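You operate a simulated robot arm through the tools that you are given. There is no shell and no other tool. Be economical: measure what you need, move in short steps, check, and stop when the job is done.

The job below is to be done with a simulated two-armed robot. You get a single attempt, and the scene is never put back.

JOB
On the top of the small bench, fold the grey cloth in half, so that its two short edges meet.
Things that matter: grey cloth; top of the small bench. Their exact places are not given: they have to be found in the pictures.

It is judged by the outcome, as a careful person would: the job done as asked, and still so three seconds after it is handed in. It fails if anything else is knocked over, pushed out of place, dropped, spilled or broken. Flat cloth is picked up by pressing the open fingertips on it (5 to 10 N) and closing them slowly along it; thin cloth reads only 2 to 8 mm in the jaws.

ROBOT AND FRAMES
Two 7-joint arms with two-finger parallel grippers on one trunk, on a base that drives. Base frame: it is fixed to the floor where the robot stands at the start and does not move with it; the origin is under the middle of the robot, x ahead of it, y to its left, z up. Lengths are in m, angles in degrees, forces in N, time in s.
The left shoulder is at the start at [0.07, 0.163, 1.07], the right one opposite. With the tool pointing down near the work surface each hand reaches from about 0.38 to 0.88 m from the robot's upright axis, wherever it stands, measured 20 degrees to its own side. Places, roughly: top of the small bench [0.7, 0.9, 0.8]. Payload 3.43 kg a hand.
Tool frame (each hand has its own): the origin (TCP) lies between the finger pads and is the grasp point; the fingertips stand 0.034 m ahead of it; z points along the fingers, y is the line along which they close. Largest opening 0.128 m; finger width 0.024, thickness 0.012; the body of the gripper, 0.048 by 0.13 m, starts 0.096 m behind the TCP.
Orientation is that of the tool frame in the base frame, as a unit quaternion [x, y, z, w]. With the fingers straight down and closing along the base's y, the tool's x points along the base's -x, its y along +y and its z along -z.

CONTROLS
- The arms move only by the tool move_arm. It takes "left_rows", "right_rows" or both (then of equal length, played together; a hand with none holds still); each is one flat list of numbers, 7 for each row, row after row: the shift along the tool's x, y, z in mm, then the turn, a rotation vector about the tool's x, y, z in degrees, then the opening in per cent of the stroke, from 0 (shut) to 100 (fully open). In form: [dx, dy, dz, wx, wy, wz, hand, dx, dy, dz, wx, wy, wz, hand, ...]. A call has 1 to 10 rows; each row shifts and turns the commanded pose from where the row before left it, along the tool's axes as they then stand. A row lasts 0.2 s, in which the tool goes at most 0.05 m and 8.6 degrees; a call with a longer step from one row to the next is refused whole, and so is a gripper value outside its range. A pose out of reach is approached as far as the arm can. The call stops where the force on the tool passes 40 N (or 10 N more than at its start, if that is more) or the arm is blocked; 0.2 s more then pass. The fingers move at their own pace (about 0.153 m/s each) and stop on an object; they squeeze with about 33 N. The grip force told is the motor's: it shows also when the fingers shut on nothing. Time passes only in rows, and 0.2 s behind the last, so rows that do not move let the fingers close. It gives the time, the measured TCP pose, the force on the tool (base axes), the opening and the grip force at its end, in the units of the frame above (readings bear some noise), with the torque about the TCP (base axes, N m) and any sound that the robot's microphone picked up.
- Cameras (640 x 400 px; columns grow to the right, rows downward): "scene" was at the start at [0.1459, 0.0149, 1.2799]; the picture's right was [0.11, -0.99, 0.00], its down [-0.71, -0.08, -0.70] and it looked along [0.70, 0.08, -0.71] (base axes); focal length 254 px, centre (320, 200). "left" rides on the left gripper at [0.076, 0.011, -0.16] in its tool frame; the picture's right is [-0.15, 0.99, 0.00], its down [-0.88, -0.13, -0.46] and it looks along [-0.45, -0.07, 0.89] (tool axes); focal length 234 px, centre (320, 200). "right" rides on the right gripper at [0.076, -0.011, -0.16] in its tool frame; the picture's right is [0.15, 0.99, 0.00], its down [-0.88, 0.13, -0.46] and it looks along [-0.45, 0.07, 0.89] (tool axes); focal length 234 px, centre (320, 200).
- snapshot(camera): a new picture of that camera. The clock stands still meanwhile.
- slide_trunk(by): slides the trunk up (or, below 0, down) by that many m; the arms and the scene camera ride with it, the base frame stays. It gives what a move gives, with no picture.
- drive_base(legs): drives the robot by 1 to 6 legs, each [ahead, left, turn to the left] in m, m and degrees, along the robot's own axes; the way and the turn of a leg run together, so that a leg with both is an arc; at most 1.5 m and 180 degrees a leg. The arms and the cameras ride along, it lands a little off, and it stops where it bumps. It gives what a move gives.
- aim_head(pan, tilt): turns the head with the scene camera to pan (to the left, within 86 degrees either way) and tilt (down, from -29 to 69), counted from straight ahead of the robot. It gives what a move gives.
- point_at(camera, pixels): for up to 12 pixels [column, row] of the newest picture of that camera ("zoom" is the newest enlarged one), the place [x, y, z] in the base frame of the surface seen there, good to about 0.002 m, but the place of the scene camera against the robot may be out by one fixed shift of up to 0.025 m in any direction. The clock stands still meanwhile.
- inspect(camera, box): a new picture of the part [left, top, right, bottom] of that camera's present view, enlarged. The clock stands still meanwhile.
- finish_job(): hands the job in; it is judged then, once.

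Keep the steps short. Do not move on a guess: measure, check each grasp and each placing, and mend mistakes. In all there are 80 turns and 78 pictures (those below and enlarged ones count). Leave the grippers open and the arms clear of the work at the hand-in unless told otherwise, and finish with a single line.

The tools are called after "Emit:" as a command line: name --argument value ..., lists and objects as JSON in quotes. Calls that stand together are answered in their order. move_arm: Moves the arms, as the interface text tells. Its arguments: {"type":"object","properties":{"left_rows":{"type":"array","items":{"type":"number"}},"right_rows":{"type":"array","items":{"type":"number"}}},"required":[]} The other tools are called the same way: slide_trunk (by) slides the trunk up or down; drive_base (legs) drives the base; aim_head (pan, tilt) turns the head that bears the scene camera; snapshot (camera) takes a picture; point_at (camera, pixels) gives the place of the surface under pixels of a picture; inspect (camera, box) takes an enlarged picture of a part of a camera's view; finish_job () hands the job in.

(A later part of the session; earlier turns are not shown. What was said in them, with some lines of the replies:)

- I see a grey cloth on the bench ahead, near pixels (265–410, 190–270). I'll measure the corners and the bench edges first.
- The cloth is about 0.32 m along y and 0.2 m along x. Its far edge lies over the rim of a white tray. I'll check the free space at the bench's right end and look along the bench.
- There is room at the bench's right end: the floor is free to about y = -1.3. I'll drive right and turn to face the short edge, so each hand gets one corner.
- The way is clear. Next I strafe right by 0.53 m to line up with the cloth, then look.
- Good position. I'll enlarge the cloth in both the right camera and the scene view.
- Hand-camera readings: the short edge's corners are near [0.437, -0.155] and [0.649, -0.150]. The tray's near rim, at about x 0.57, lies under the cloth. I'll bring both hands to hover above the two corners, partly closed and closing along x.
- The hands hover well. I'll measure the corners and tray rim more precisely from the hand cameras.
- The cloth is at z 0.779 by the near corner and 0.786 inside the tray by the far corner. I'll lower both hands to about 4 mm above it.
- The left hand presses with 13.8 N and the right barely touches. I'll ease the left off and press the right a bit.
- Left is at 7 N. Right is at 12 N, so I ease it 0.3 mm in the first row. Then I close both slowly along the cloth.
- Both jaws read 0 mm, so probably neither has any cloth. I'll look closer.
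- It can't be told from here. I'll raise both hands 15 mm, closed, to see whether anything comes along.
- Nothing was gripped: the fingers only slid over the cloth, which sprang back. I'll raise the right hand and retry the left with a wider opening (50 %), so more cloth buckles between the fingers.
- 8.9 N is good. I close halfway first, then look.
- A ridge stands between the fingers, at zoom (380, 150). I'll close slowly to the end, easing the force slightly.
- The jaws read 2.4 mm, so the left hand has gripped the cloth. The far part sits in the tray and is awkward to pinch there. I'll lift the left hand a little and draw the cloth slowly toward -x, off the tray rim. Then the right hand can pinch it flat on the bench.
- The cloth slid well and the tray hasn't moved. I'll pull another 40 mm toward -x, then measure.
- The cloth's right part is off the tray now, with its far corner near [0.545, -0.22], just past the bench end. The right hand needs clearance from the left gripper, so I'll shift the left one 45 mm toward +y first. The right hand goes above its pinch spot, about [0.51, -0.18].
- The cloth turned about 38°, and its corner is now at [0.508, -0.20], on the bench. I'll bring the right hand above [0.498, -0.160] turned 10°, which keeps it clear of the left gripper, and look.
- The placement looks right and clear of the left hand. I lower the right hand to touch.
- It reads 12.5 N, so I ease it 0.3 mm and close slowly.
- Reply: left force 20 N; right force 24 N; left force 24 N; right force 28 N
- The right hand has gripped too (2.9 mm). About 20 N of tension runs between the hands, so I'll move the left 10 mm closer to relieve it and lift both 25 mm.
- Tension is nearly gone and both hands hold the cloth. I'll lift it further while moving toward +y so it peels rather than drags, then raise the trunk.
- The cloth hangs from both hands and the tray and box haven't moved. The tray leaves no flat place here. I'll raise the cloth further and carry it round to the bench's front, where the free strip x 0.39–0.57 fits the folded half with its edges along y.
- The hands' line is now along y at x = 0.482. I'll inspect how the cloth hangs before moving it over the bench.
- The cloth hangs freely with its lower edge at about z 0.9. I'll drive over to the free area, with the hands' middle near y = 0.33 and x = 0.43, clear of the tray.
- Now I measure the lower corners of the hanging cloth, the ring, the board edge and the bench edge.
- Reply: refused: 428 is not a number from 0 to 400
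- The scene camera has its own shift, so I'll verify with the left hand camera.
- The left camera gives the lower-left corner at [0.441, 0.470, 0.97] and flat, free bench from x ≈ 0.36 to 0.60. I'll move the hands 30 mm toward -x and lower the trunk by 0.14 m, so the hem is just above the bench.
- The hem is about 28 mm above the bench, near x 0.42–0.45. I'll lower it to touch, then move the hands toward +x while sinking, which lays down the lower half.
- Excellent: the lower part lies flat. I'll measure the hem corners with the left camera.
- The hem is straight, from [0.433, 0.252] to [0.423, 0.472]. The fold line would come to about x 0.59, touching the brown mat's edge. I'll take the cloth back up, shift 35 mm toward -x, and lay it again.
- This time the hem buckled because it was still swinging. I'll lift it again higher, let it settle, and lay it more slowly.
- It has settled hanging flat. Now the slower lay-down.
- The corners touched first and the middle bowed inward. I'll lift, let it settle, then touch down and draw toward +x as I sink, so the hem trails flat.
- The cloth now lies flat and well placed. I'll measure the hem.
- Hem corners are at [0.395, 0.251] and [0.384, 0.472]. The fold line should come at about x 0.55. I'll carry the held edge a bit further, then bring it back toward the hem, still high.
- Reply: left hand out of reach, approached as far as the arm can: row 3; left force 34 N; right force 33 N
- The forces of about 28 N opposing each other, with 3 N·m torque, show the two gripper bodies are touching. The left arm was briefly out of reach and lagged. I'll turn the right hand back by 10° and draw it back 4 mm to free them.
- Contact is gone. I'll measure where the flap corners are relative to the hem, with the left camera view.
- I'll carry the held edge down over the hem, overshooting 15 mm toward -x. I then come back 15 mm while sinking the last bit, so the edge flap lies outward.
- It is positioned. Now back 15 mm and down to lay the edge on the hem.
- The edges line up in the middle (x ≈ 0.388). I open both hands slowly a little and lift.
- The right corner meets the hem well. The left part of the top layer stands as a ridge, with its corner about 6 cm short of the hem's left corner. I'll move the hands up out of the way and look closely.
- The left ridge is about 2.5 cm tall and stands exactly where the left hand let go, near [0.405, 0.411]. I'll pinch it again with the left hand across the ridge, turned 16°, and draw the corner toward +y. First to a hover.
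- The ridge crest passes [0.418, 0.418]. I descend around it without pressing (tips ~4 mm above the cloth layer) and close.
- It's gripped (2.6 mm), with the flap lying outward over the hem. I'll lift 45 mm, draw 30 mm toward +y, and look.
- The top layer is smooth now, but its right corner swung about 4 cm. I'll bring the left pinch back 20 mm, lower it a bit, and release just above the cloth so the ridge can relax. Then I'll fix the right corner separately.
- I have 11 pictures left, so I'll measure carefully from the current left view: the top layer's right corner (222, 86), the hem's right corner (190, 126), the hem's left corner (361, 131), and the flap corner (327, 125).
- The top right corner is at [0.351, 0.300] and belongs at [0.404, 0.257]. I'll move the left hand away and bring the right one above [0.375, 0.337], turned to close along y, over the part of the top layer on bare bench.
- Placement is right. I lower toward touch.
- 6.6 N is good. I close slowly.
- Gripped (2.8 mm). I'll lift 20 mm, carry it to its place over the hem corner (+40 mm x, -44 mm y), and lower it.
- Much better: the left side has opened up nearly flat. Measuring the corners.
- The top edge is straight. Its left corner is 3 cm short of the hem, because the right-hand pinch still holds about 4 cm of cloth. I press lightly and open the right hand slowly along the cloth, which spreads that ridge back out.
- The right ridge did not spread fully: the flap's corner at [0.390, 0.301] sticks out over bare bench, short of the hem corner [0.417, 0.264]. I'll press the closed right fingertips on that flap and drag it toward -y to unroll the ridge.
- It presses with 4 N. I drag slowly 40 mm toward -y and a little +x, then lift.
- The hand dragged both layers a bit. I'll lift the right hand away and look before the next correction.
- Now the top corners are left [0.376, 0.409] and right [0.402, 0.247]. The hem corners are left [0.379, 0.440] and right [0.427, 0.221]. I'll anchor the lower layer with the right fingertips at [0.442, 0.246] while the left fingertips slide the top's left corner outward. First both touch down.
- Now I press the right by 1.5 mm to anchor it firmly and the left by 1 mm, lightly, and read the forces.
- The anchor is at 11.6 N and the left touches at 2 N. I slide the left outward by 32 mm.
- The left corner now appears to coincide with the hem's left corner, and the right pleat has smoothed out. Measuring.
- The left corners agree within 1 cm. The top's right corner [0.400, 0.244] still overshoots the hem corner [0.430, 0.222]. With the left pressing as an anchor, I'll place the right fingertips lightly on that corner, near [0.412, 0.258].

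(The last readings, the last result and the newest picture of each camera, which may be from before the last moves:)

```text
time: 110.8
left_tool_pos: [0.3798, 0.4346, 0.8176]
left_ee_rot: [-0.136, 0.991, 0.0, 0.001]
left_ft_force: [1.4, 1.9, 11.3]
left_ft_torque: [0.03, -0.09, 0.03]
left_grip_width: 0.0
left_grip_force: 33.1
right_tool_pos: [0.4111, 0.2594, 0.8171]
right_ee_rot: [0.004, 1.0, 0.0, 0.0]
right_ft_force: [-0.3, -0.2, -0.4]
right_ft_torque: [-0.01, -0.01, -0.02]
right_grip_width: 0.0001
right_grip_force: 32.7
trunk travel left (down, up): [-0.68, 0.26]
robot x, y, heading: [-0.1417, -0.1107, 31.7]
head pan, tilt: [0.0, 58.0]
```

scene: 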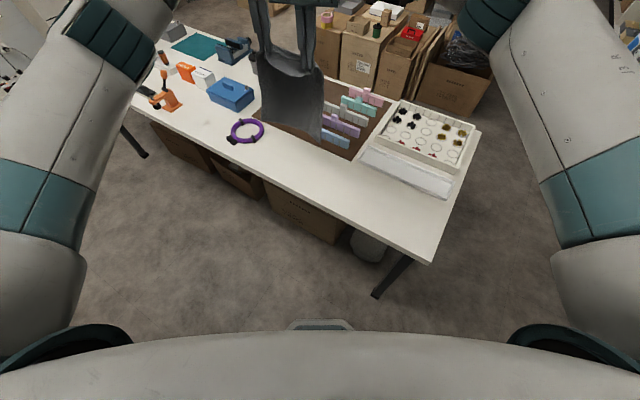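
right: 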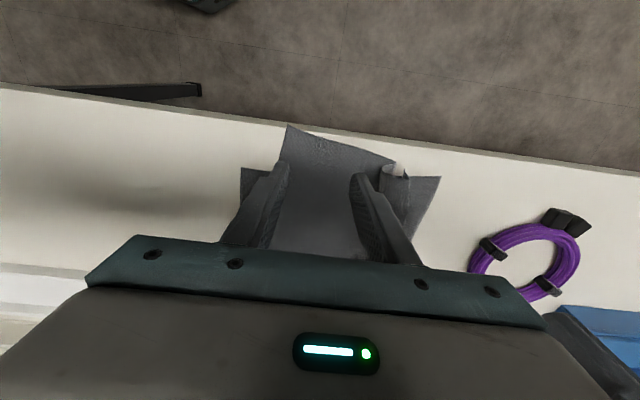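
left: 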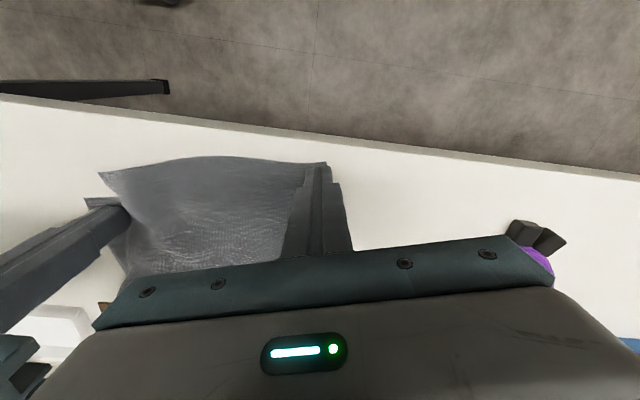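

Emit:
move_arm --right_rows '[0, 0, 0.9, 0, 0, 0, 0, 0, 0, 0, 0, 0, 0, 0]'

```text
time: 111.4
left_tool_pos: [0.38, 0.4337, 0.8182]
left_ee_rot: [-0.136, 0.991, -0.001, 0.001]
left_ft_force: [1.7, 2.6, 11.8]
left_ft_torque: [0.08, -0.1, -0.01]
left_grip_width: 0.0
left_grip_force: 33.7
right_tool_pos: [0.4125, 0.2576, 0.8177]
right_ee_rot: [0.004, 1.0, 0.0, 0.0]
right_ft_force: [-0.3, -0.2, 2.0]
right_ft_torque: [-0.03, 0.01, -0.03]
right_grip_width: 0.0
right_grip_force: 33.7
trunk travel left (down, up): [-0.68, 0.26]
robot x, y, heading: [-0.14, -0.1138, 31.8]
head pan, tilt: [0.0, 58.0]
```

2 N. I drag it gently by +26 mm x and -20 mm y, then lift the right hand and look.

Emit:
move_arm --right_rows '[-4, -4, 0.2, 0, 0, 0, 0, -5, -4, 0, 0, 0, 0, 0, -5, -4, 0, 0, 0, 0, 0, -6, -4, 0, 0, 0, 0, 0, -6, -4, 0, 0, 0, 0, 0, 0, 0, 0, 0, 0, 0, 0]'

Emit:
move_arm --right_rows '[0, 0, -15, 0, 0, 0, 0, 0, 0, -40, 0, 0, 0, 0, 0, -30, -30, 0, 0, 0, 0, 0, -45, 0, 0, 0, 0, 0, 0, -45, 0, 0, 0, 0, 0]'

Emit:
snapshot --camera "left"

```text
time: 112.8
left_tool_pos: [0.38, 0.4324, 0.8175]
left_ee_rot: [-0.136, 0.991, 0.0, 0.001]
left_ft_force: [1.2, 0.1, 12.5]
left_ft_torque: [-0.04, -0.11, 0.01]
left_grip_width: 0.0
left_grip_force: 33.1
right_tool_pos: [0.436, 0.2397, 0.8156]
right_ee_rot: [0.004, 1.0, 0.001, 0.0]
right_ft_force: [-1.3, 0.9, 2.3]
right_ft_torque: [0.05, 0.0, 0.04]
right_grip_width: 0.0
right_grip_force: 32.8
trunk travel left (down, up): [-0.68, 0.26]
robot x, y, heading: [-0.1368, -0.108, 31.7]
head pan, tilt: [0.0, 58.0]
```

```text
time: 114.0
left_tool_pos: [0.3797, 0.4323, 0.8163]
left_ee_rot: [-0.137, 0.991, 0.0, 0.0]
left_ft_force: [0.3, -0.1, 12.7]
left_ft_torque: [-0.06, -0.07, -0.02]
left_grip_width: 0.0
left_grip_force: 32.9
right_tool_pos: [0.4351, 0.1157, 0.9008]
right_ee_rot: [0.003, 1.0, 0.0, 0.001]
right_ft_force: [-0.4, -0.1, 0.6]
right_ft_torque: [0.06, 0.04, 0.01]
right_grip_width: 0.0
right_grip_force: 32.4
trunk travel left (down, up): [-0.68, 0.26]
robot x, y, heading: [-0.137, -0.1143, 31.5]
head pan, tilt: [0.0, 58.0]
```

```text
2 pictures are left
```

left: 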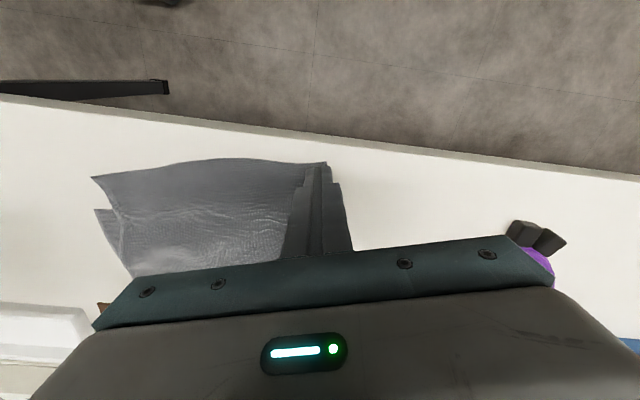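

Emit:
point_at --camera "left" --pixels '[[94, 179], [97, 211], [120, 176], [110, 205], [125, 205], [130, 270], [118, 240], [200, 161], [325, 166], [180, 240]]'

```text
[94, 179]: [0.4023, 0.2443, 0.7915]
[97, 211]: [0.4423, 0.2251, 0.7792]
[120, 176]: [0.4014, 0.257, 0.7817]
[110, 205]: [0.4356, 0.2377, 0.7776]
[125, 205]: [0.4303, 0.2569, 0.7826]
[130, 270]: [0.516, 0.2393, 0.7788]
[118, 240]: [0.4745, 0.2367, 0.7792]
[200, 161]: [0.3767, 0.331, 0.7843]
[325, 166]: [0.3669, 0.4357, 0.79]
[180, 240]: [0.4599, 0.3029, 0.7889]
```

The hem corner moved instead, and the turns are nearly used up. As a last correction, with the left still anchoring, I press the exposed hem corner near [0.447, 0.225] and draw it 28 mm toward -x, back under the top edge. Then both hands lift clear and open, and I look.

Emit:
move_arm --right_rows '[-4, 36, 0, 0, 0, 0, 0, -4, 36, 0, 0, 0, 0, 0, -4, 36, 0, 0, 0, 0, 0, 0, 0, 40, 0, 0, 0, 0, 0, 0, 35, 0, 0, 0, 0, 0, 0, 11, 0, 0, 0, 0, 6, 0, 0, 0, 0, 0, 0, 7, 0, 0, 0, 0, 0, 0, 8, 0, 0, 0, 0, 0, 0, 7, 0, 0, 0, 0, 0, 0]'

Emit:
move_arm --left_rows '[0, 0, -5, 0, 0, 0, 0, 0, 0, -20, 0, 0, 0, 0, 0, 0, -45, 0, 0, 0, 0, 0, 0, -45, 0, 0, 0, 0, 10, 30, -20, 0, 0, 0, 50, 20, 30, 0, 0, 0, 0, 100, 30, 20, 0, 0, 0, 0, 100, 30, 0, 0, 0, 0, 0, 100]' --right_rows '[0, 0, -5, 0, 0, 0, 0, 0, 0, -20, 0, 0, 0, 0, 0, 0, -45, 0, 0, 0, 0, 0, 0, -45, 0, 0, 0, 0, 10, -30, -20, 0, 0, 0, 50, 20, -40, 0, 0, 0, 0, 100, 20, -40, 0, 0, 0, 0, 100, 0, -40, 0, 0, 0, 0, 100]'

Emit:
inspect --camera "scene" --box '[220, 80, 400, 200]'

Emit:
point_at --camera "zoom" --pixels '[[160, 205], [320, 300], [340, 290]]'

```text
time: 116.2
left_tool_pos: [0.3809, 0.4328, 0.8174]
left_ee_rot: [-0.136, 0.991, 0.0, 0.001]
left_ft_force: [-0.8, -0.9, 11.2]
left_ft_torque: [-0.06, -0.04, -0.03]
left_grip_width: 0.0
left_grip_force: 33.5
right_tool_pos: [0.4212, 0.2245, 0.8161]
right_ee_rot: [0.003, 1.0, 0.0, 0.001]
right_ft_force: [0.9, 0.1, 1.8]
right_ft_torque: [-0.01, -0.08, 0.03]
right_grip_width: 0.0001
right_grip_force: 33.2
trunk travel left (down, up): [-0.68, 0.26]
robot x, y, heading: [-0.1409, -0.1148, 31.7]
head pan, tilt: [0.0, 58.0]
```

```text
time: 118.0
left_tool_pos: [0.2723, 0.4848, 0.9523]
left_ee_rot: [-0.135, 0.991, 0.001, 0.0]
left_ft_force: [0.1, 0.2, 0.1]
left_ft_torque: [0.0, 0.01, 0.03]
left_grip_width: 0.1279
left_grip_force: 0.0
right_tool_pos: [0.3705, 0.0756, 0.9493]
right_ee_rot: [0.004, 1.0, 0.001, -0.001]
right_ft_force: [1.5, -0.2, 0.3]
right_ft_torque: [0.02, 0.03, -0.01]
right_grip_width: 0.128
right_grip_force: 0.1
trunk travel left (down, up): [-0.68, 0.26]
robot x, y, heading: [-0.1338, -0.1163, 31.6]
head pan, tilt: [0.0, 58.0]
```

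```text
3.33 times, centred on (310, 140) of scene
```

zoom: 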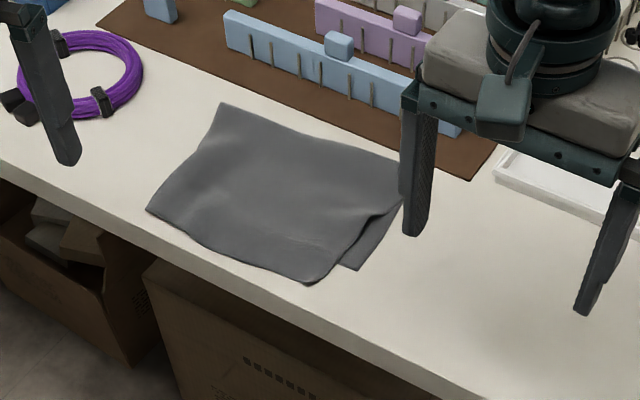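

```text
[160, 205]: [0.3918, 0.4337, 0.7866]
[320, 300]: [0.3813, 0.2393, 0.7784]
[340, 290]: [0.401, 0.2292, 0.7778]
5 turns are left
```

The cloth lies flat and folded in half on the bench. The left corners coincide, and the right ones are about 2 cm apart. The tray, mat, blocks and ring in view are where they were. Both hands are open and clear, so I'm handing it in.

Emit:
finish_job

```text
The job is handed in.
```

The grey cloth is folded in half on top of the small bench with its short edges together: the left corners match and the right ones are about 2 cm apart.
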